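You operate a simulated robot arm through the tools that you are given. There is no shell and no other tool.

Carry out the task below with a simulated robot arm. There is one attempt and no reset: what you move stays moved.

JOB
Pack the black-cage bearing with grease on the packer.
Fine: use the red plunger; plunger and bearing go back where they lay.

The check looks at the end state, three seconds after you hand in, the way a careful person would. Anything else that was tipped, shoved, dropped, spilled or broken makes it a failure.

ROBOT AND FRAMES
A 7-joint arm with a fingered hand, fixed in place. Base frame: the origin is at the foot of the arm, x ahead of it, y to its left, z up; the work surface is at about z = 0.88. Readings come in m, rad, newtons and seconds.
With the tool pointing down near the work surface it reaches from about 0.28 to 0.7 m from the base axis. Its first joint turns from -2.897 to 2.897 rad. Payload 4 kg.
The tool frame sits at the grasp point between the pads (the TCP): z along the fingers, y along the line on which they close. The tips reach 0.026 m beyond it. Largest opening 0.148 m; the body of the gripper starts 0.073 m behind the TCP. The gripper is a hand of 3 fingers: y runs from the thumb to the fingers, the wrist lies at [0, 0, -0.239] in the tool frame, and closing takes about 1.5 s.
Orientation is that of the tool frame in the base frame, as a unit quaternion [w, x, y, z]. With the fingers straight down and closing along the base's y, the tool's x points along the base's -x, its y along +y and its z along -z.

CONTROLS
- The arm moves only by the tool arm_command. Its argument "targets" is a list of rows, each a list of 3 entries, a list of its own where there are three numbers: the shift along the tool's x, y, z in m, then the turn, a rotation vector about the tool's x, y, z in rad, then the finger opening in m, from 0 to 0.148. In form: [[[x, y, z], [ax, ay, az], claw], ...]. A call has 1 to 20 rows; each row shifts and turns the commanded pose from where the row before left it, along the tool's axes as they then stand. A row lasts 0.2 s, in which the tool goes at most 0.05 m and 0.15 rad; a call with a longer step from one row to the next is refused whole, and so is a gripper value outside its range. Where a pose cannot be reached the arm comes as near as it can. A force on the tool above 40 N (or 10 N above the force at the start of the call, whichever is more), or a blocked arm, ends the call early, and 0.2 s more pass. The fingers move at their own pace (about 0.072 m/s each) and stop on an object; they squeeze with about 27 N. The grip force told is the motor's: it shows also when the fingers shut on nothing. Time passes only in rows, and 0.2 s behind the last, so rows that do not move let the fingers close. It gives the time, the measured TCP pose, the force on the tool (base axes), the opening and the grip force at its end, in the units of the frame above (readings bear some noise), with the torque about the TCP (base axes, N m) and any sound that the robot's microphone picked up, and new pictures: "pictures" is both (left out), scene, wrist or none.
- Cameras (640 x 400 px; columns grow to the right, rows downward): "scene" is fixed at [0.0506, 0.6498, 1.4825]; the picture's right is [-0.83, -0.56, 0.00], its down [-0.26, 0.38, -0.89] and it looks along [0.49, -0.74, -0.46] (base axes); focal length 359 px, centre (320, 200). "wrist" rides on the gripper at [0.068, -0.039, -0.09] in the tool frame; the picture's right is [0.50, 0.87, 0.00], its down [-0.66, 0.38, -0.65] and it looks along [-0.57, 0.33, 0.76] (tool axes); focal length 222 px, centre (320, 200). There is no depth. A picture from a camera that has moved, and an enlarged one, comes with that camera's place and axes in the base frame and with its lens.
- lift_body(by): slides the trunk up (or, below 0, down) by that many m; the arm rides with it, the base frame stays. It gives what a move gives, with no picture.
- grasp_type(shape): the hand has 3 fingers and takes this shape, open, in about a second: jaw (thumb against the fingers, like two jaws); tri (thumb and two fingers); tip (a fingertip pinch); poke (one finger out to press); point (the index stretched); flat (the hand flat); cup (the hand cupped); fist (a fist). The gripper value then closes the fingers along that shape, each until it touches; the sizes above hold for jaw. It gives what a move gives, with no picture.
- inspect(camera, box): a new picture of the part [left, top, right, bottom] of that camera's present view, enlarged. No time passes.
- hand_in(): hands the job in; it is judged then, once.

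Places have to be worked out from the pictures, the camera data and where the tool is seen. Open the gripper and draw the arm clear of the work before you hand the job in, unless the task says otherwise.

The tools are called after "Request:" as a command line: name --argument value ..., lists and objects as JSON in quotes. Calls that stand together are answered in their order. arm_command: Moves the arm, as the interface text tells. Its arguments: {"type":"object","properties":{"targets":{"type":"array","items":{"type":"array"}},"pictures":{"type":"string","enum":["both","scene","wrist","none"]}},"required":["targets"]} The other tools are called the same way: lift_body (by) slides the trunk up or down; grasp_type (shape) gives the hand a shape; inspect (camera, box) takes an enlarged picture of a part of a camera's view; hand_in () hands the job in.

At the start:

```text
time_s: 0.0
position: [0.4079, 0.0658, 1.2118]
ee_rot: [0.0, 0.0, 1.0, 0.0]
ft_force: [-0.7, 0.7, -0.8]
ft_torque: [-0.01, -0.03, -0.02]
width: 0.1481
grasp_force: 0.0
shape: jaw
trunk travel left (down, up): [-0.475, 0.115]
```

scene: 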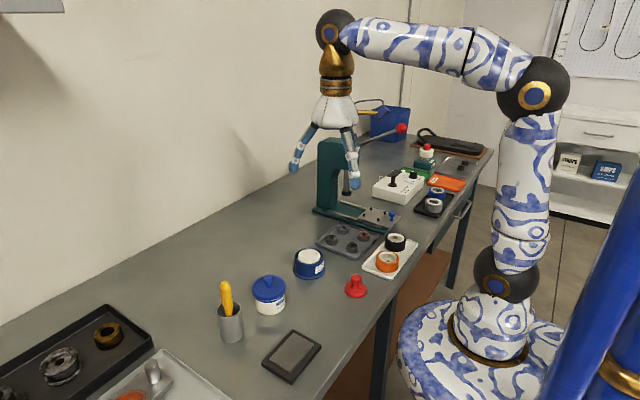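
wrist: 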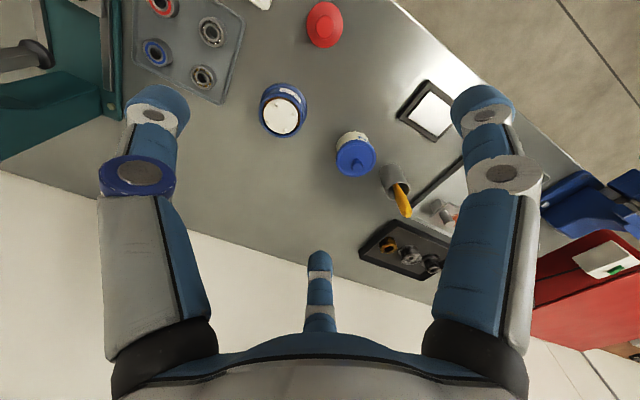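

The scene shows a bench with a tray of bearings, a red knob-like object, two jars, a press and other items. I'll enlarge parts of the view to identify the packer, the bearings and the red plunger.

Request:
inspect --camera "scene" --box '[200, 220, 440, 370]'

Request:
inspect --camera "scene" --box '[310, 120, 500, 240]'

Request:
inspect --camera "scene" --box '[0, 280, 240, 400]'

Request:
inspect --camera "wrist" --box '[100, 0, 380, 175]'

Request:
inspect --camera "wrist" --box '[320, 100, 500, 300]'

```text
2.67 times, centred on (320, 295) of scene
camera zoom: at [0.0506, 0.6498, 1.4825], right [-0.83, -0.56, 0.0], down [-0.26, 0.38, -0.89], along [0.49, -0.74, -0.46], focal length 957 px, centre (320, -53)
```

zoom: 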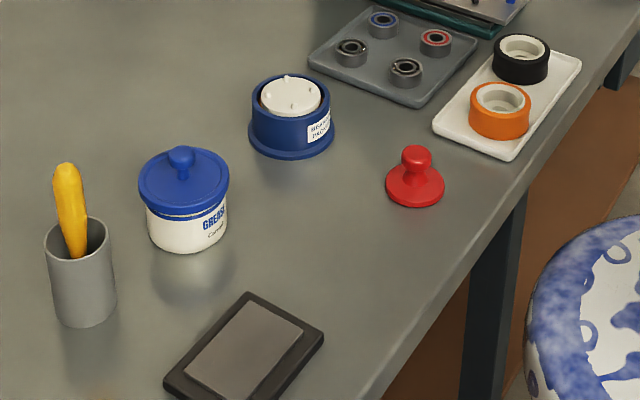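

```text
3.33 times, centred on (405, 180) of scene
camera zoom: at [0.0506, 0.6498, 1.4825], right [-0.83, -0.56, 0.0], down [-0.26, 0.38, -0.89], along [0.49, -0.74, -0.46], focal length 1196 px, centre (37, 267)
```

zoom: 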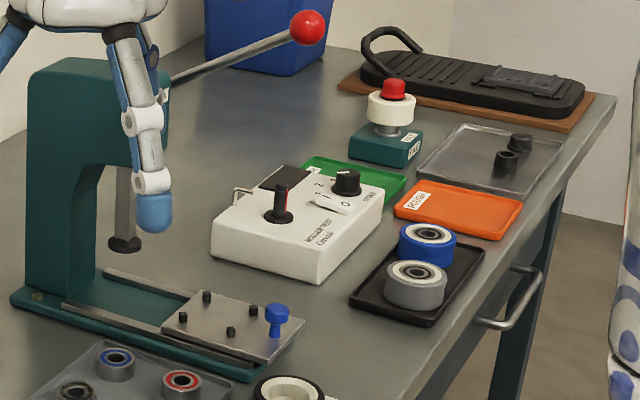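

```text
2.67 times, centred on (120, 340) of scene
camera zoom: at [0.0506, 0.6498, 1.4825], right [-0.83, -0.56, 0.0], down [-0.26, 0.38, -0.89], along [0.49, -0.74, -0.46], focal length 957 px, centre (853, -173)
```

zoom: 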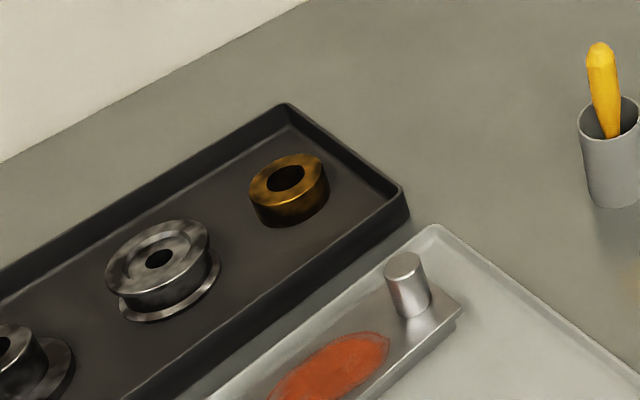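

```text
2.29 times, centred on (240, 88) of wrist
camera zoom: at [0.3403, 0.0272, 1.3003], right [-0.5, 0.87, 0.0], down [0.66, 0.38, 0.65], along [0.57, 0.33, -0.76], focal length 508 px, centre (503, 457)
```

zoom: 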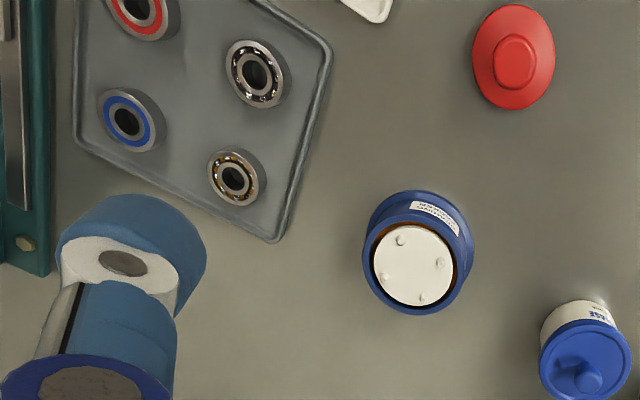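

```text
2.00 times, centred on (410, 200) of wrist
camera zoom: at [0.3403, 0.0272, 1.3003], right [-0.5, 0.87, 0.0], down [0.66, 0.38, 0.65], along [0.57, 0.33, -0.76], focal length 444 px, centre (140, 200)
```

zoom: 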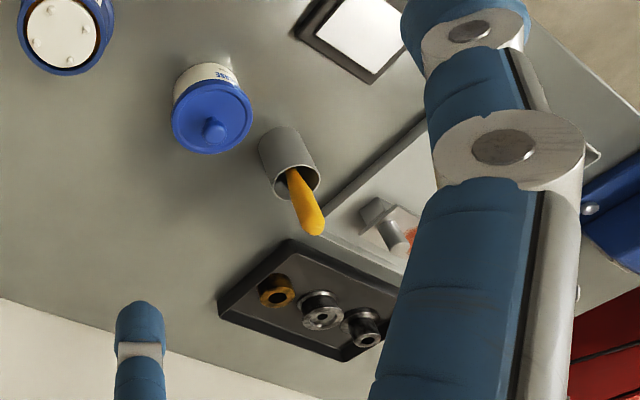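

Next I'll enlarge the packer, the bearing tray and the plunger much further to confirm details.

Request:
inspect --camera "scene" --box '[285, 240, 335, 285]'

Request:
inspect --camera "scene" --box '[315, 218, 385, 265]'

Request:
inspect --camera "scene" --box '[335, 265, 380, 305]'

Request:
inspect --camera "wrist" --box '[130, 0, 250, 100]'

Request:
inspect --camera "wrist" --box '[245, 70, 325, 145]'

Request:
inspect --camera "scene" --box '[355, 225, 425, 285]'

```text
8.89 times, centred on (310, 262) of scene
camera zoom: at [0.0506, 0.6498, 1.4825], right [-0.83, -0.56, 0.0], down [-0.26, 0.38, -0.89], along [0.49, -0.74, -0.46], focal length 3190 px, centre (409, -356)
```

zoom: 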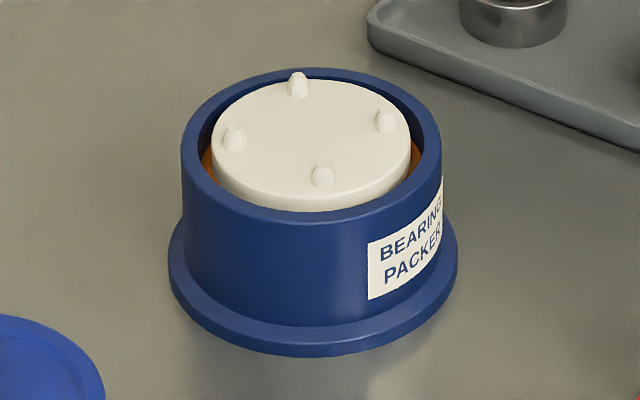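

```text
8.51 times, centred on (350, 242) of scene
camera zoom: at [0.0506, 0.6498, 1.4825], right [-0.83, -0.56, 0.0], down [-0.26, 0.38, -0.89], along [0.49, -0.74, -0.46], focal length 3054 px, centre (65, -153)
```

zoom: 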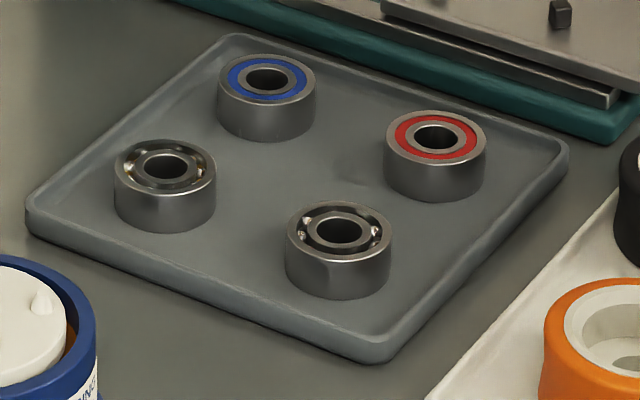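

```text
10.00 times, centred on (358, 285) of scene
camera zoom: at [0.0506, 0.6498, 1.4825], right [-0.83, -0.56, 0.0], down [-0.26, 0.38, -0.89], along [0.49, -0.74, -0.46], focal length 3588 px, centre (-55, -650)
```

zoom: 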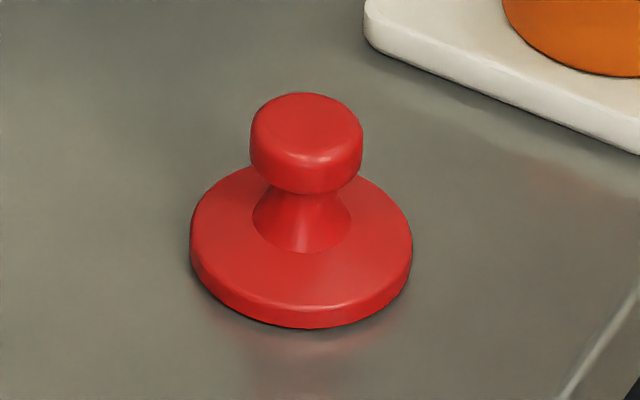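

```text
4.00 times, centred on (190, 50) of wrist
camera zoom: at [0.3403, 0.0272, 1.3003], right [-0.5, 0.87, 0.0], down [0.66, 0.38, 0.65], along [0.57, 0.33, -0.76], focal length 888 px, centre (840, 800)
```

zoom: 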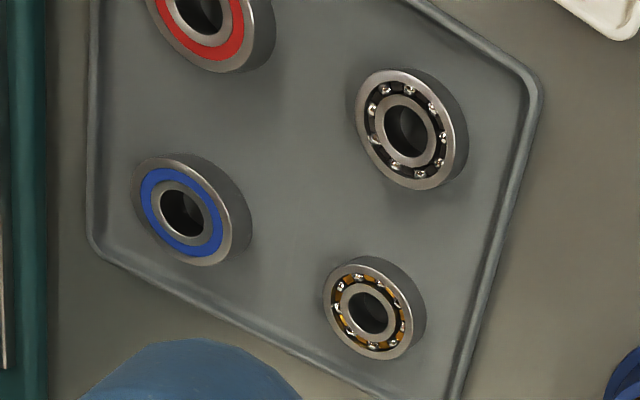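

```text
5.33 times, centred on (285, 108) of wrist
camera zoom: at [0.3403, 0.0272, 1.3003], right [-0.5, 0.87, 0.0], down [0.66, 0.38, 0.65], along [0.57, 0.33, -0.76], focal length 1185 px, centre (507, 693)
```

zoom: 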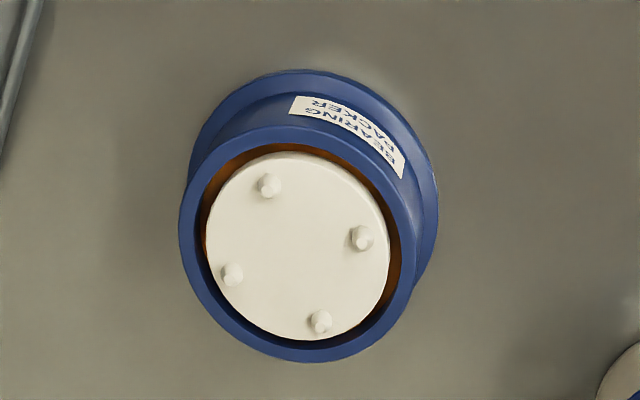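

```text
6.67 times, centred on (390, 255) of scene
camera zoom: at [0.0506, 0.6498, 1.4825], right [-0.83, -0.56, 0.0], down [-0.26, 0.38, -0.89], along [0.49, -0.74, -0.46], focal length 2392 px, centre (-147, -167)
```

zoom: 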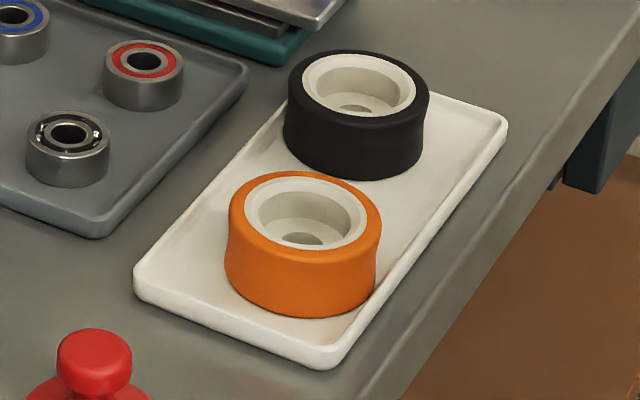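

The black-cage bearing is the near-right one in the tray (about x 0.437, y -0.093). The packer is about (0.49, 0.039) and the red plunger about (0.351, 0.042). I'll partly close the hand in the air to see how the fingers meet.

Request:
arm_command --targets '[[[0, 0, 0], [0, 0, 0], 0.06], [[0, 0, 0], [0, 0, 0], 0.06], [[0, 0, 0], [0, 0, 0], 0.06], [[0, 0, 0], [0, 0, 0], 0.06], [[0, 0, 0], [0, 0, 0], 0.06]]'

```text
time_s: 1.2
position: [0.4078, 0.0658, 1.2118]
ee_rot: [0.0, 0.0, 1.0, 0.0]
ft_force: [0.2, -0.1, -1.1]
ft_torque: [0.01, 0.0, 0.02]
width: 0.0604
grasp_force: 0.0
shape: jaw
trunk travel left (down, up): [-0.475, 0.115]
camera wrist: at [0.3403, 0.0272, 1.3003], right [-0.5, 0.87, 0.0], down [0.66, 0.38, 0.65], along [0.57, 0.33, -0.76], focal length 222 px, centre (320, 200)
```

scene: 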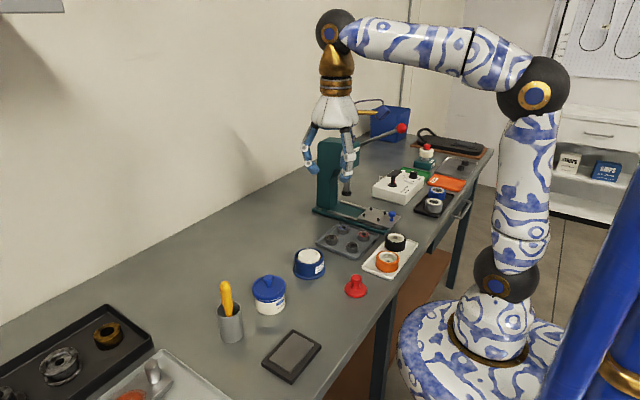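
wrist: 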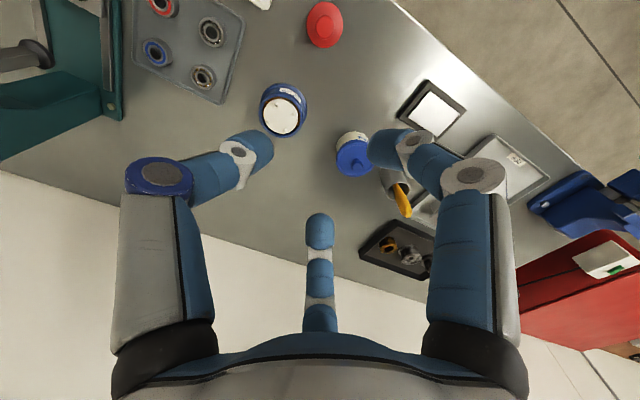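

In jaw shape the three fingers close from 120° apart. I'll look at the other shapes before choosing.

Request:
grasp_type --shape "tri"

Request:
arm_command --targets '[[[0, 0, 0], [0, 0, 0], 0.06], [[0, 0, 0], [0, 0, 0], 0.06], [[0, 0, 0], [0, 0, 0], 0.06], [[0, 0, 0], [0, 0, 0], 0.06], [[0, 0, 0], [0, 0, 0], 0.06]]'

Request:
inspect --camera "scene" --box '[280, 60, 380, 220]'

Request:
grasp_type --shape "tip"

Request:
arm_command --targets '[[[0, 0, 0], [0, 0, 0], 0.06], [[0, 0, 0], [0, 0, 0], 0.06], [[0, 0, 0], [0, 0, 0], 0.06], [[0, 0, 0], [0, 0, 0], 0.06], [[0, 0, 0], [0, 0, 0], 0.06]]'

Request:
inspect --camera "scene" --box '[280, 60, 380, 220]'

```text
time_s: 2.1
position: [0.4079, 0.0662, 1.2114]
ee_rot: [0.0, 0.0, 1.0, 0.0]
ft_force: [-0.2, -0.6, -0.1]
ft_torque: [0.0, 0.04, 0.02]
width: 0.1483
grasp_force: 0.0
shape: tri
trunk travel left (down, up): [-0.475, 0.115]
```

```text
time_s: 3.3
position: [0.408, 0.0659, 1.2108]
ee_rot: [0.001, 0.001, 1.0, 0.0]
ft_force: [0.2, -0.2, 0.7]
ft_torque: [-0.02, 0.0, 0.0]
width: 0.0603
grasp_force: 0.0
shape: tri
trunk travel left (down, up): [-0.475, 0.115]
camera wrist: at [0.3403, 0.0272, 1.3003], right [-0.5, 0.87, 0.0], down [0.66, 0.38, 0.65], along [0.57, 0.33, -0.76], focal length 222 px, centre (320, 200)
```

scene: 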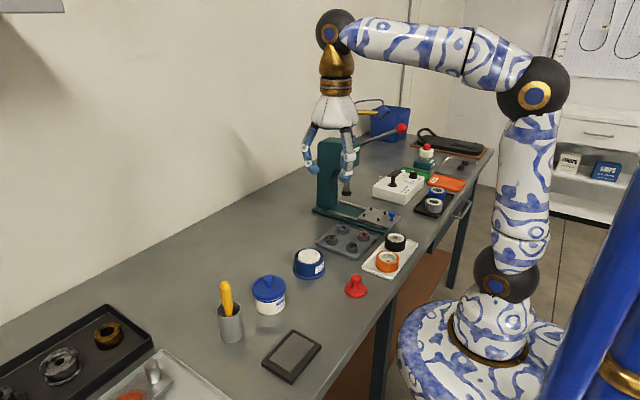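
wrist: 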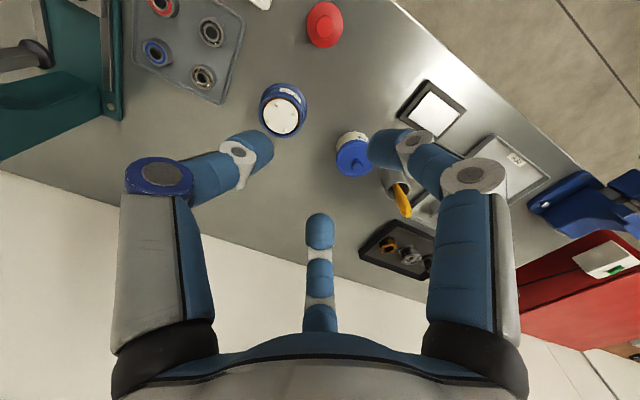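

```text
2.50 times, centred on (330, 140) of scene
camera zoom: at [0.0506, 0.6498, 1.4825], right [-0.83, -0.56, 0.0], down [-0.26, 0.38, -0.89], along [0.49, -0.74, -0.46], focal length 897 px, centre (295, 350)
```

zoom: 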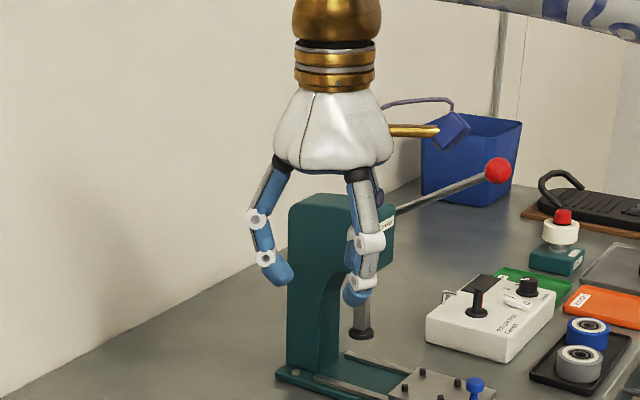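

```text
time_s: 4.2
position: [0.4084, 0.066, 1.2111]
ee_rot: [0.0, -0.001, 1.0, 0.0]
ft_force: [0.2, 0.0, -0.4]
ft_torque: [0.0, -0.03, -0.06]
width: 0.148
grasp_force: 0.1
shape: tip
trunk travel left (down, up): [-0.475, 0.115]
```

```text
time_s: 5.4
position: [0.4077, 0.0671, 1.2118]
ee_rot: [0.0, 0.0, 1.0, 0.0]
ft_force: [0.3, -0.5, 0.0]
ft_torque: [0.01, -0.01, -0.04]
width: 0.0605
grasp_force: 0.1
shape: tip
trunk travel left (down, up): [-0.475, 0.115]
camera wrist: at [0.3403, 0.0272, 1.3003], right [-0.5, 0.87, 0.0], down [0.66, 0.38, 0.65], along [0.57, 0.33, -0.76], focal length 222 px, centre (320, 200)
```

scene: 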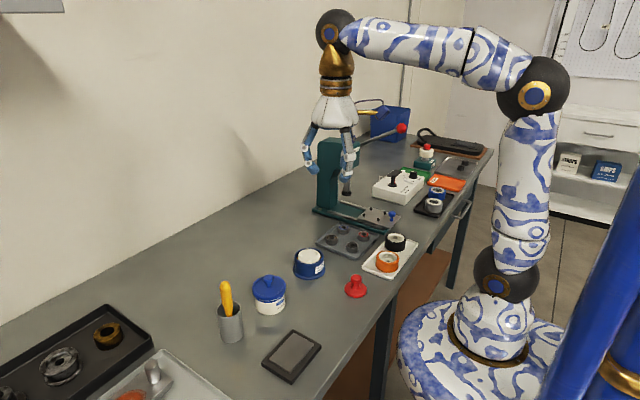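
wrist: 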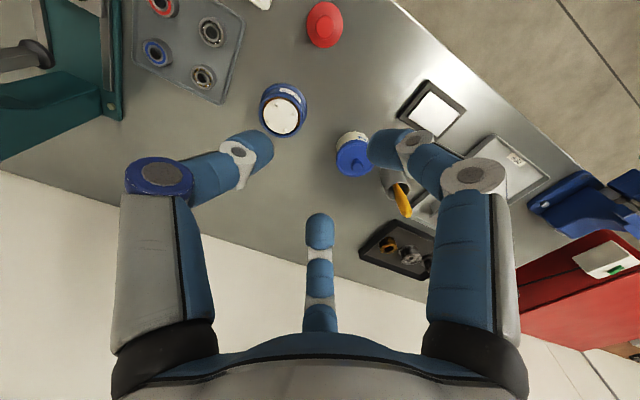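

```text
2.50 times, centred on (330, 140) of scene
camera zoom: at [0.0506, 0.6498, 1.4825], right [-0.83, -0.56, 0.0], down [-0.26, 0.38, -0.89], along [0.49, -0.74, -0.46], focal length 897 px, centre (295, 350)
```

zoom: 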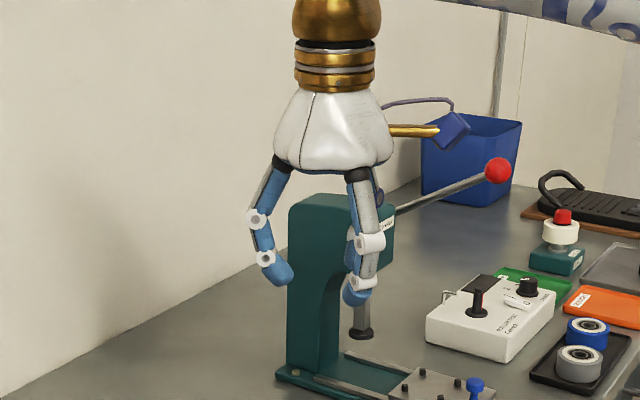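

All shapes close the same centred three-finger way, so I keep jaw. I move above the black-cage bearing at z≈1.03, then turn 45° so the fingers fall between the neighbouring bearings.

Request:
grasp_type --shape "jaw"

Request:
arm_command --targets '[[[-0.005, -0.0265, 0.03], [0, 0, 0], 0.09], [[-0.005, -0.0265, 0.03], [0, 0, 0], 0.09], [[-0.005, -0.0265, 0.03], [0, 0, 0], 0.09], [[-0.005, -0.0265, 0.03], [0, 0, 0], 0.09], [[-0.005, -0.0265, 0.03], [0, 0, 0], 0.09], [[-0.005, -0.0265, 0.03], [0, 0, 0], 0.09], [[0, 0, 0], [0, 0, 0], 0.09]]'

```text
time_s: 6.3
position: [0.4077, 0.0655, 1.2113]
ee_rot: [0.0, 0.001, 1.0, 0.0]
ft_force: [0.1, -0.7, -0.2]
ft_torque: [-0.03, -0.02, 0.0]
width: 0.1479
grasp_force: 0.0
shape: jaw
trunk travel left (down, up): [-0.475, 0.115]
```

```text
time_s: 7.9
position: [0.4376, -0.0945, 1.0311]
ee_rot: [0.0, 0.001, 1.0, 0.0]
ft_force: [-0.1, -0.4, 0.4]
ft_torque: [-0.02, -0.02, 0.01]
width: 0.0908
grasp_force: 0.1
shape: jaw
trunk travel left (down, up): [-0.475, 0.115]
camera wrist: at [0.3715, -0.1324, 1.1206], right [-0.5, 0.87, 0.0], down [0.66, 0.38, 0.65], along [0.57, 0.33, -0.76], focal length 222 px, centre (320, 200)
```

scene: 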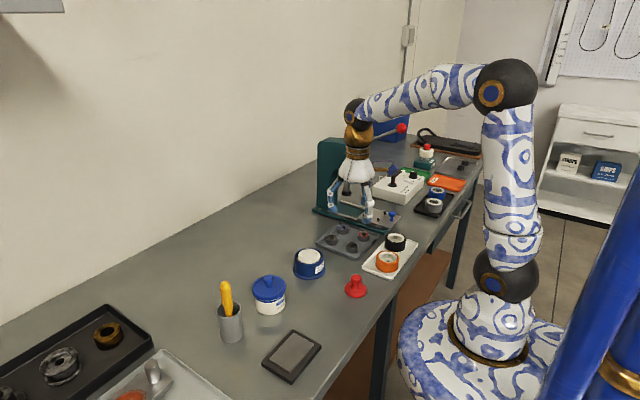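
wrist: 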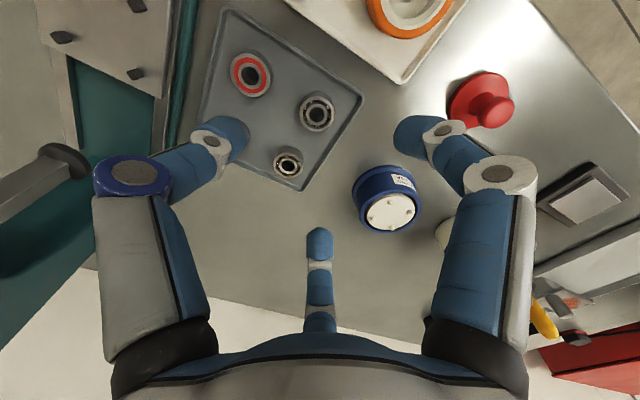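

I'll enlarge this view to refine the bearing and packer positions.

Request:
inspect --camera "wrist" --box '[220, 40, 360, 200]'

Request:
inspect --camera "wrist" --box '[340, 150, 440, 240]'

Request:
inspect --camera "wrist" --box '[430, 60, 530, 140]'

Request:
inspect --camera "scene" --box '[290, 150, 440, 270]'

```text
2.50 times, centred on (290, 120) of wrist
camera zoom: at [0.3715, -0.1324, 1.1206], right [-0.5, 0.87, 0.0], down [0.66, 0.38, 0.65], along [0.57, 0.33, -0.76], focal length 555 px, centre (395, 400)
```

zoom: 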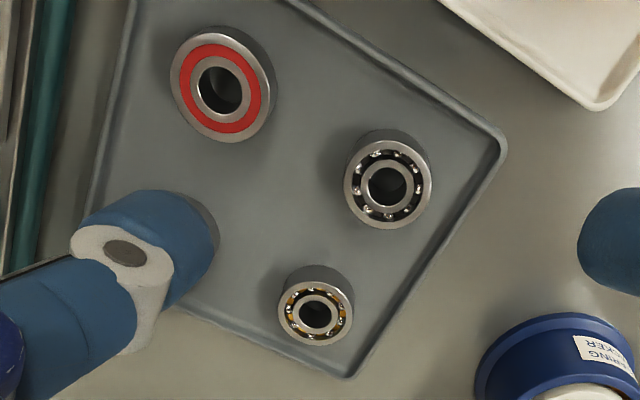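

```text
4.44 times, centred on (390, 195) of wrist
camera zoom: at [0.3715, -0.1324, 1.1206], right [-0.5, 0.87, 0.0], down [0.66, 0.38, 0.65], along [0.57, 0.33, -0.76], focal length 987 px, centre (9, 222)
```

zoom: 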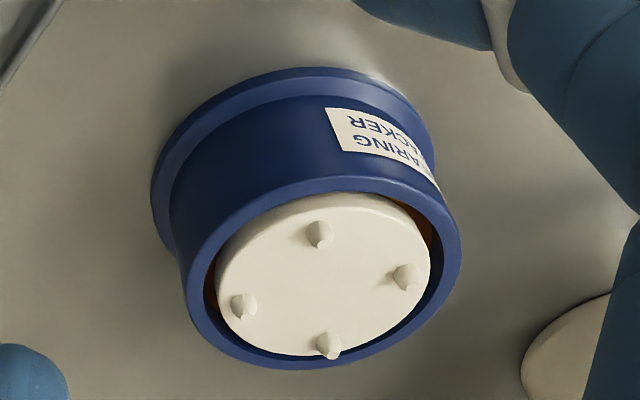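

```text
5.00 times, centred on (480, 100) of wrist
camera zoom: at [0.3715, -0.1324, 1.1206], right [-0.5, 0.87, 0.0], down [0.66, 0.38, 0.65], along [0.57, 0.33, -0.76], focal length 1111 px, centre (-480, 700)
```

zoom: 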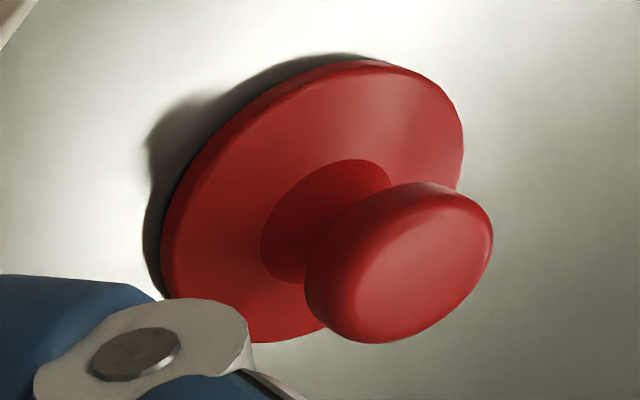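

```text
3.33 times, centred on (365, 210) of scene
camera zoom: at [0.0506, 0.6498, 1.4825], right [-0.83, -0.56, 0.0], down [-0.26, 0.38, -0.89], along [0.49, -0.74, -0.46], focal length 1196 px, centre (170, 167)
```

zoom: 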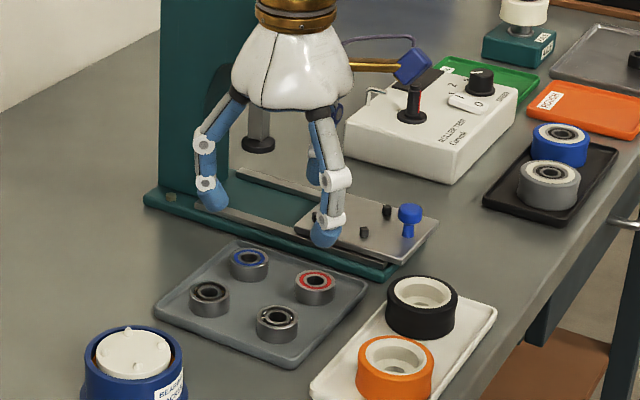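

The bearing is about 35 mm in diameter, near (0.440, -0.0955). I turn the hand 45° here to get a second viewpoint and set the finger directions.

Request:
arm_command --targets '[[[0, 0, 0], [0, 0, -0.1309], 0.09], [[0, 0, 0], [0, 0, -0.1309], 0.09], [[0, 0, 0], [0, 0, -0.1309], 0.09], [[0, 0, 0], [0, 0, -0.1309], 0.09], [[0, 0, 0], [0, 0, -0.1309], 0.09], [[0, 0, 0], [0, 0, -0.1309], 0.09], [[0, 0, 0], [0, 0, 0], 0.09]]'

Request:
inspect --camera "wrist" --box '[220, 40, 420, 200]'

```text
time_s: 9.5
position: [0.4377, -0.0929, 1.0304]
ee_rot: [-0.001, -0.383, 0.924, 0.0]
ft_force: [0.1, 0.0, -0.3]
ft_torque: [-0.02, 0.03, -0.01]
width: 0.0904
grasp_force: 0.1
shape: jaw
trunk travel left (down, up): [-0.475, 0.115]
camera wrist: at [0.4175, -0.168, 1.1203], right [-0.97, 0.26, 0.0], down [0.2, 0.73, 0.65], along [0.17, 0.63, -0.76], focal length 222 px, centre (320, 200)
```

scene: 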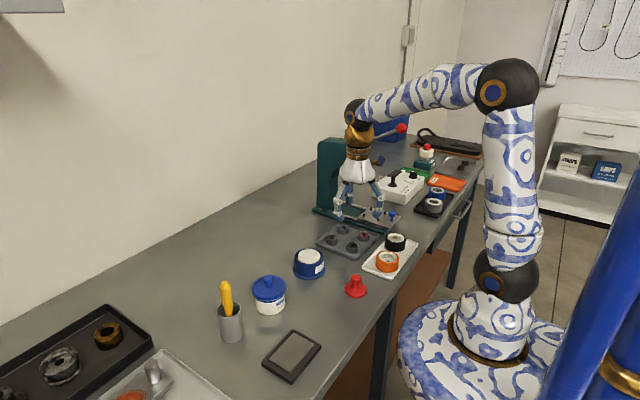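
wrist: 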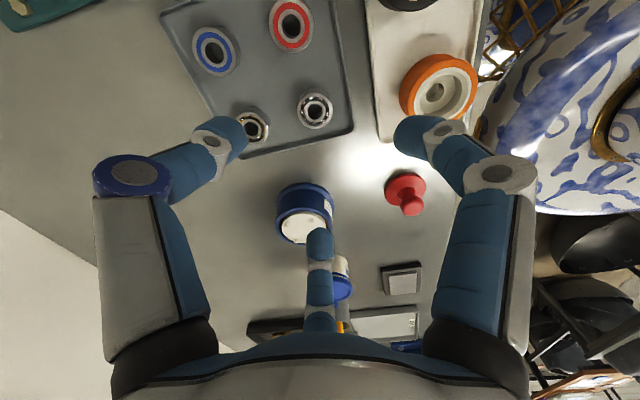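

```text
2.50 times, centred on (320, 120) of wrist
camera zoom: at [0.4175, -0.168, 1.1203], right [-0.97, 0.26, 0.0], down [0.2, 0.73, 0.65], along [0.17, 0.63, -0.76], focal length 555 px, centre (320, 400)
```

zoom: 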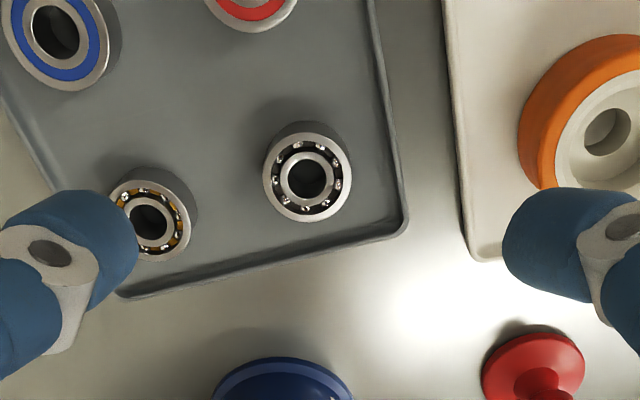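

Two views agree: the bearing is at about (0.442, -0.095) with its top at z≈0.898. The tray rim is close on the +y and -x sides, so the original hand orientation suits best (fingers at -90°, 30°, 150°). I turn back, centre, narrow to 0.05 and come down to z≈0.96 for a look.

Request:
arm_command --targets '[[[0, 0, 0], [0, 0, 0.1309], 0.06], [[0, 0, 0], [0, 0, 0.1309], 0.06], [[0, 0, 0], [0, 0, 0.1309], 0.055], [[0, 0, 0], [0, 0, 0.1309], 0.055], [[0, 0, 0], [0, 0, 0.1309], 0.055], [[0, 0, 0], [0, 0, 0.1309], 0.055], [[-0.004, -0.002, 0.02], [0, 0, 0], 0.055], [[0, 0, 0.025], [0, 0, 0], 0.055], [[0, 0, 0.025], [0, 0, 0], 0.055], [[0, 0, 0], [0, 0, 0], 0.055]]'

Request:
inspect --camera "wrist" --box '[200, 60, 440, 260]'

Request:
inspect --camera "scene" --box '[310, 180, 410, 260]'

```text
time_s: 11.7
position: [0.4409, -0.0956, 0.9614]
ee_rot: [0.0, 0.001, 1.0, 0.0]
ft_force: [-0.1, -0.9, -0.2]
ft_torque: [-0.01, -0.01, -0.03]
width: 0.0557
grasp_force: 0.1
shape: jaw
trunk travel left (down, up): [-0.475, 0.115]
camera wrist: at [0.3734, -0.1352, 1.0508], right [-0.5, 0.87, 0.0], down [0.66, 0.38, 0.65], along [0.57, 0.33, -0.76], focal length 222 px, centre (320, 200)
```

scene: 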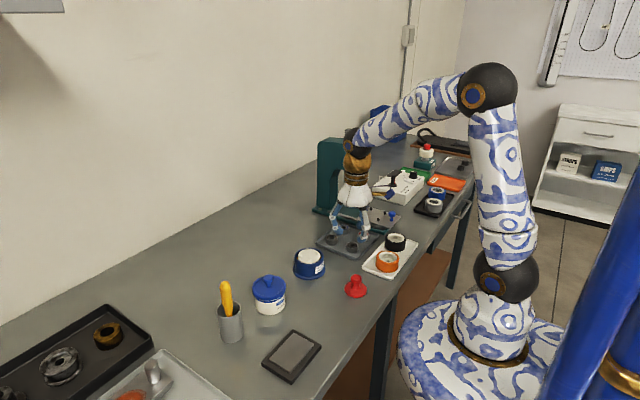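
wrist: 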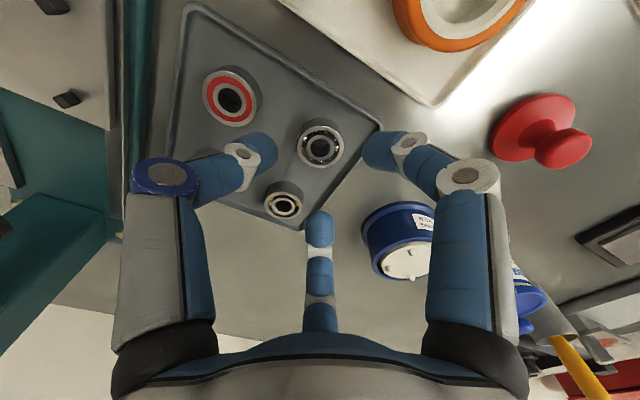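

```text
2.00 times, centred on (320, 160) of wrist
camera zoom: at [0.3734, -0.1352, 1.0508], right [-0.5, 0.87, 0.0], down [0.66, 0.38, 0.65], along [0.57, 0.33, -0.76], focal length 444 px, centre (320, 280)
```

zoom: 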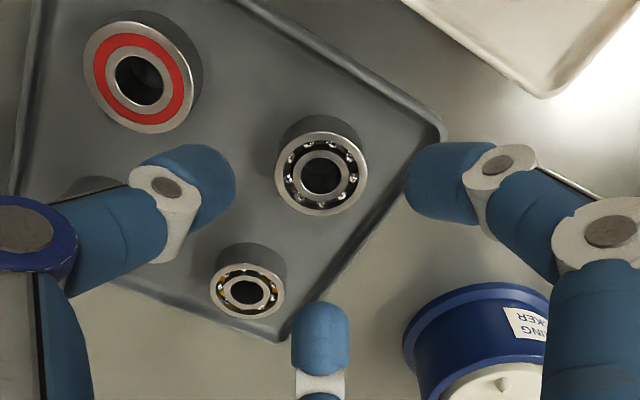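

```text
5.00 times, centred on (360, 220) of scene
camera zoom: at [0.0506, 0.6498, 1.4825], right [-0.83, -0.56, 0.0], down [-0.26, 0.38, -0.89], along [0.49, -0.74, -0.46], focal length 1794 px, centre (120, 100)
```

zoom: 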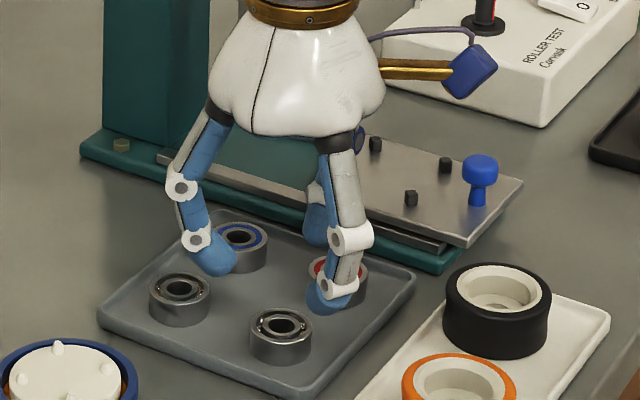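

The fingers straddle the bearing with room to spare. I lower to z≈0.917 so the tips stop a few mm above the tray floor, and check before closing.

Request:
arm_command --targets '[[[0, 0, 0.02], [0, 0, 0], 0.055], [[0, 0, 0.015], [0, 0, 0], 0.055], [[0, 0, 0.01], [0, 0, 0], 0.055], [[0, 0, 0], [0, 0, 0], 0.055]]'

Request:
inspect --camera "wrist" --box '[200, 60, 440, 260]'

Request:
inspect --camera "scene" --box '[310, 190, 400, 270]'

```text
time_s: 12.7
position: [0.4403, -0.0948, 0.9158]
ee_rot: [0.0, 0.001, 1.0, -0.001]
ft_force: [1.5, -0.1, 2.8]
ft_torque: [0.06, 0.06, -0.02]
width: 0.0551
grasp_force: 0.0
shape: jaw
trunk travel left (down, up): [-0.475, 0.115]
camera wrist: at [0.3741, -0.1347, 1.0055], right [-0.5, 0.87, 0.0], down [0.66, 0.38, 0.65], along [0.57, 0.33, -0.76], focal length 222 px, centre (320, 200)
```

scene: 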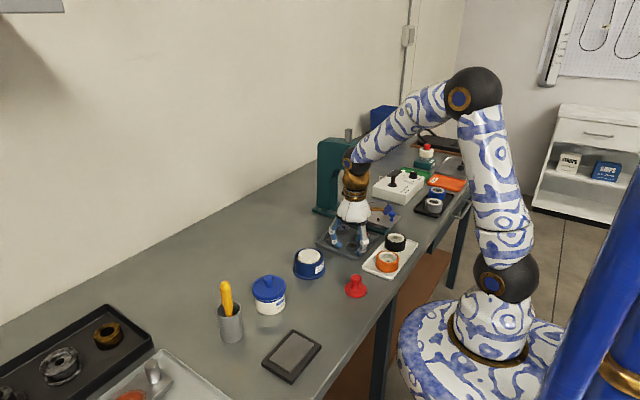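
wrist: 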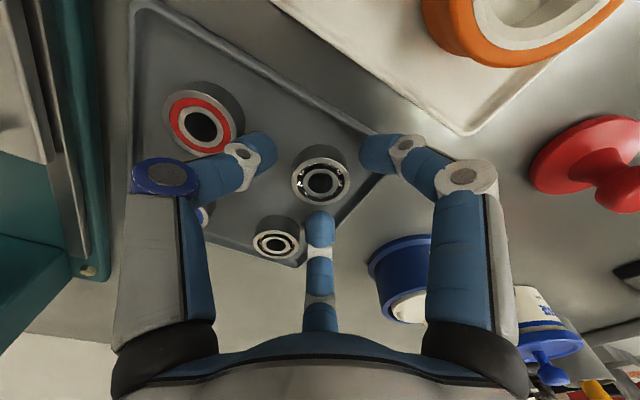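

```text
2.00 times, centred on (320, 160) of wrist
camera zoom: at [0.3741, -0.1347, 1.0055], right [-0.5, 0.87, 0.0], down [0.66, 0.38, 0.65], along [0.57, 0.33, -0.76], focal length 444 px, centre (320, 280)
```

zoom: 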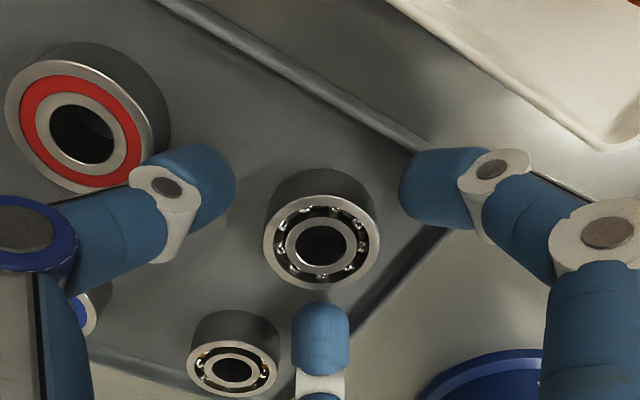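

```text
5.00 times, centred on (355, 230) of scene
camera zoom: at [0.0506, 0.6498, 1.4825], right [-0.83, -0.56, 0.0], down [-0.26, 0.38, -0.89], along [0.49, -0.74, -0.46], focal length 1794 px, centre (145, 50)
```

zoom: 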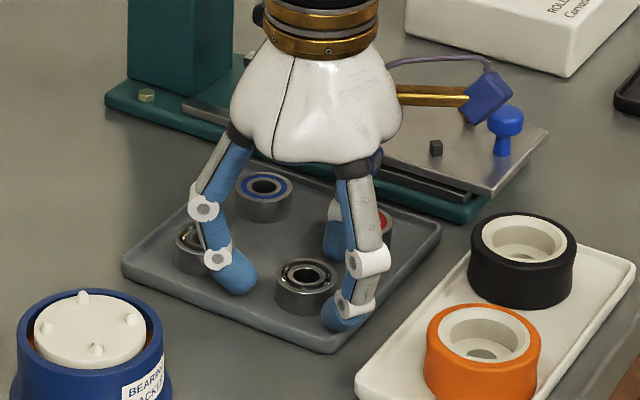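

A light 3 N contact suggests one fingertip is just touching the tray rim. I raise 2 mm and close on the bearing.

Request:
arm_command --targets '[[[0, 0, -0.002], [0, 0, 0], 0.055], [[-0.001, 0, 0], [0, 0, 0], 0.045], [[0, 0, 0], [0, 0, 0], 0.035], [[0, 0, 0], [0, 0, 0], 0.03], [[0, 0, 0], [0, 0, 0], 0.02], [[0, 0, 0], [0, 0, 0], 0.01], [[0, 0, 0], [0, 0, 0], 0.0], [[0, 0, 0], [0, 0, 0], 0.0]]'

Request:
inspect --camera "wrist" --box '[200, 60, 440, 260]'

Request:
inspect --camera "scene" --box '[310, 190, 400, 270]'

```text
time_s: 14.5
position: [0.4422, -0.0966, 0.9179]
ee_rot: [0.001, 0.0, 1.0, 0.0]
ft_force: [-0.1, -0.2, -0.8]
ft_torque: [0.01, 0.0, -0.02]
width: 0.0288
grasp_force: 26.8
shape: jaw
trunk travel left (down, up): [-0.475, 0.115]
camera wrist: at [0.3748, -0.1342, 1.0074], right [-0.5, 0.87, 0.0], down [0.66, 0.38, 0.65], along [0.57, 0.33, -0.76], focal length 222 px, centre (320, 200)
```

scene: 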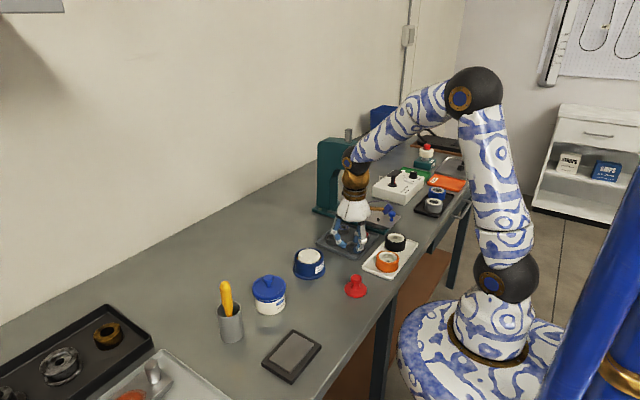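
wrist: 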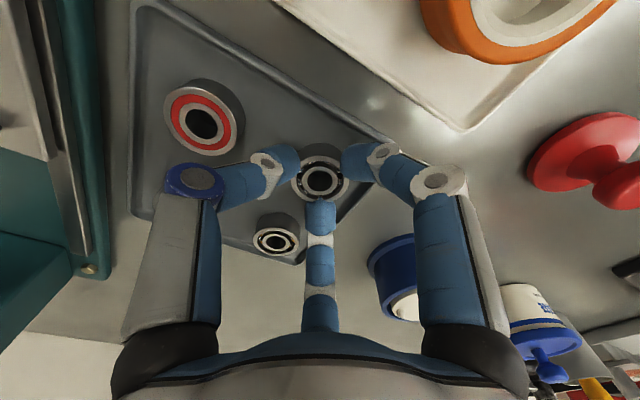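

```text
2.00 times, centred on (320, 160) of wrist
camera zoom: at [0.3748, -0.1342, 1.0074], right [-0.5, 0.87, 0.0], down [0.66, 0.38, 0.65], along [0.57, 0.33, -0.76], focal length 444 px, centre (320, 280)
```

zoom: 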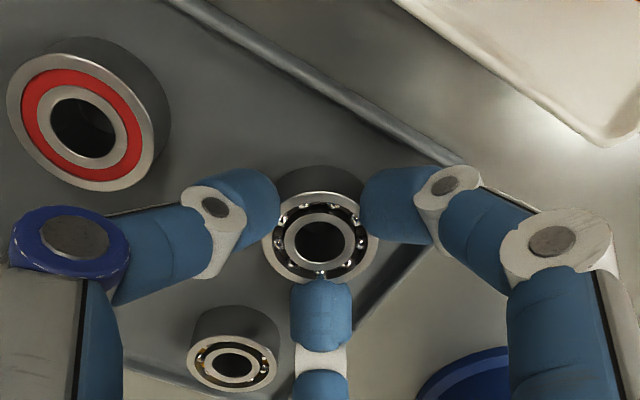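

```text
5.00 times, centred on (355, 230) of scene
camera zoom: at [0.0506, 0.6498, 1.4825], right [-0.83, -0.56, 0.0], down [-0.26, 0.38, -0.89], along [0.49, -0.74, -0.46], focal length 1794 px, centre (145, 50)
```

zoom: 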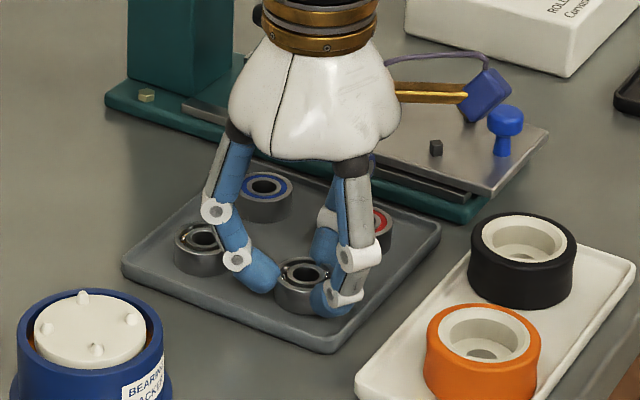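

The grip reads 27 N at width 0.0288, which looks like a hold around the bearing's upper part. I lift 3 cm slowly to check.

Request:
arm_command --targets '[[[0, 0, -0.005], [0, 0, 0], 0.0], [[0, 0, -0.01], [0, 0, 0], 0.0], [[0, 0, -0.015], [0, 0, 0], 0.0], [[0, 0, 0], [0, 0, 0], 0.0]]'

Request:
inspect --camera "wrist" --box '[200, 60, 440, 260]'

Request:
inspect --camera "scene" --box '[310, 190, 400, 270]'

```text
time_s: 15.5
position: [0.4424, -0.0954, 0.9475]
ee_rot: [0.0, 0.001, 1.0, 0.0]
ft_force: [0.0, -0.4, 0.3]
ft_torque: [0.04, 0.02, 0.02]
width: 0.0292
grasp_force: 27.1
shape: jaw
trunk travel left (down, up): [-0.475, 0.115]
camera wrist: at [0.3749, -0.1343, 1.0368], right [-0.5, 0.87, 0.0], down [0.66, 0.38, 0.65], along [0.57, 0.33, -0.76], focal length 222 px, centre (320, 200)
```

scene: 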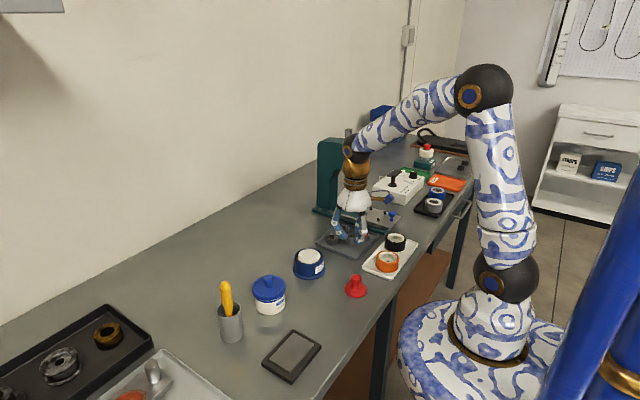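
wrist: 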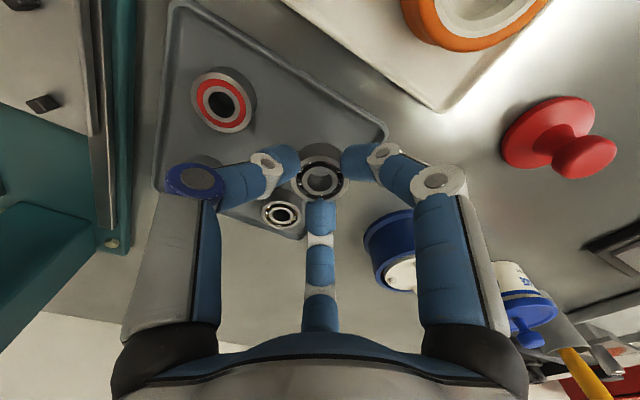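

```text
2.00 times, centred on (320, 160) of wrist
camera zoom: at [0.3749, -0.1343, 1.0368], right [-0.5, 0.87, 0.0], down [0.66, 0.38, 0.65], along [0.57, 0.33, -0.76], focal length 444 px, centre (320, 280)
```

zoom: 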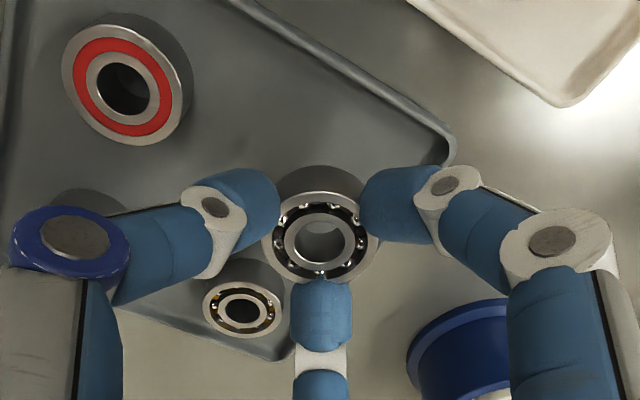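

```text
5.00 times, centred on (355, 230) of scene
camera zoom: at [0.0506, 0.6498, 1.4825], right [-0.83, -0.56, 0.0], down [-0.26, 0.38, -0.89], along [0.49, -0.74, -0.46], focal length 1794 px, centre (145, 50)
```

zoom: 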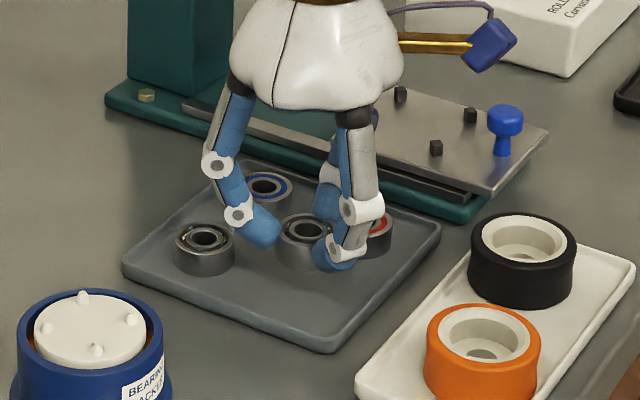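

The bearing is lifted level and firmly held. I note the grasp pose (0.443, -0.095, 0.919) for the return, then rise and move part way to the packer for a closer look.

Request:
arm_command --targets '[[[0, 0, -0.025], [0, 0, 0], 0.0], [[0, 0, -0.03], [0, 0, 0], 0.0], [[-0.01, 0.02, -0.01], [0, 0, 0], 0.0], [[-0.01, 0.02, 0], [0, 0, 0], 0.0], [[-0.01, 0.02, 0], [0, 0, 0], 0.0], [[0, 0, 0], [0, 0, 0], 0.0]]'

Request:
inspect --camera "wrist" --box '[260, 100, 460, 260]'

Request:
inspect --camera "scene" --box '[290, 190, 400, 270]'

```text
time_s: 16.9
position: [0.4724, -0.0344, 1.0142]
ee_rot: [0.0, 0.001, 1.0, 0.0]
ft_force: [-0.5, 0.0, -1.5]
ft_torque: [0.0, 0.0, 0.01]
width: 0.0289
grasp_force: 27.1
shape: jaw
trunk travel left (down, up): [-0.475, 0.115]
camera wrist: at [0.4047, -0.0739, 1.1037], right [-0.5, 0.87, 0.0], down [0.66, 0.38, 0.65], along [0.57, 0.33, -0.76], focal length 222 px, centre (320, 200)
```

scene: 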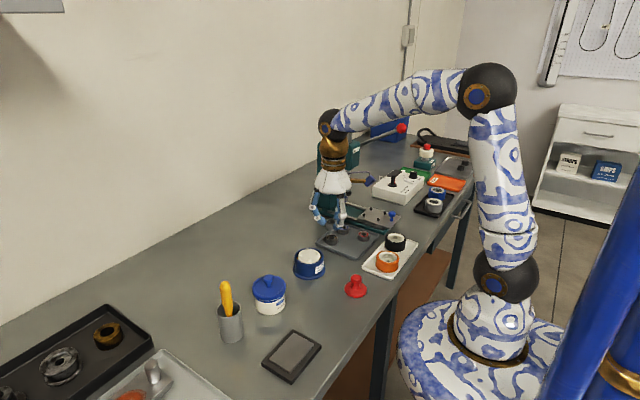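
wrist: 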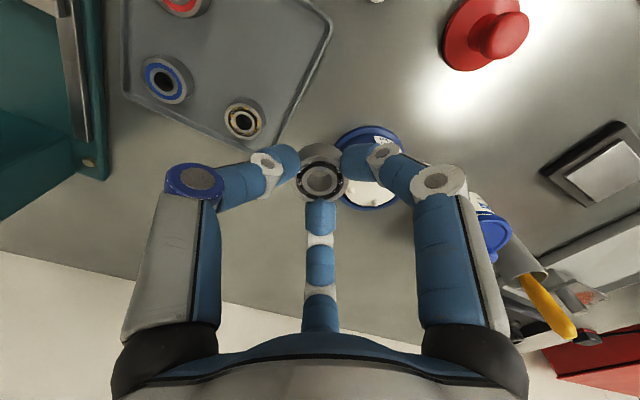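

```text
2.50 times, centred on (360, 180) of wrist
camera zoom: at [0.4047, -0.0739, 1.1037], right [-0.5, 0.87, 0.0], down [0.66, 0.38, 0.65], along [0.57, 0.33, -0.76], focal length 555 px, centre (220, 250)
```

zoom: 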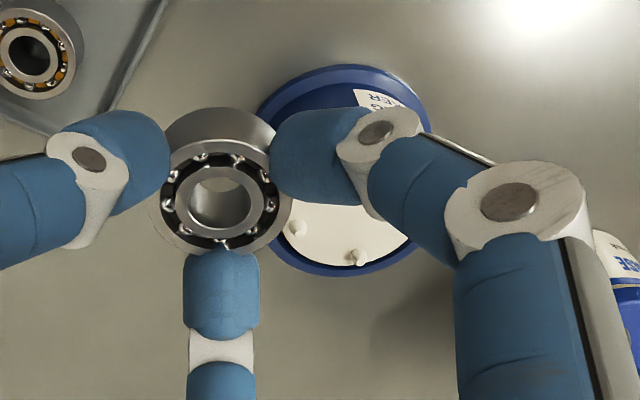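

```text
5.00 times, centred on (345, 230) of scene
camera zoom: at [0.0506, 0.6498, 1.4825], right [-0.83, -0.56, 0.0], down [-0.26, 0.38, -0.89], along [0.49, -0.74, -0.46], focal length 1794 px, centre (195, 50)
```

zoom: 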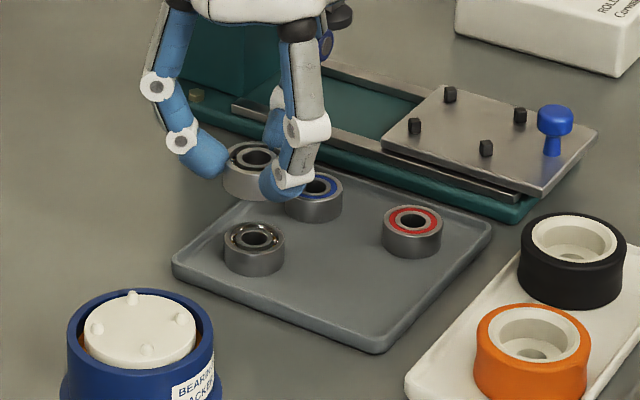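

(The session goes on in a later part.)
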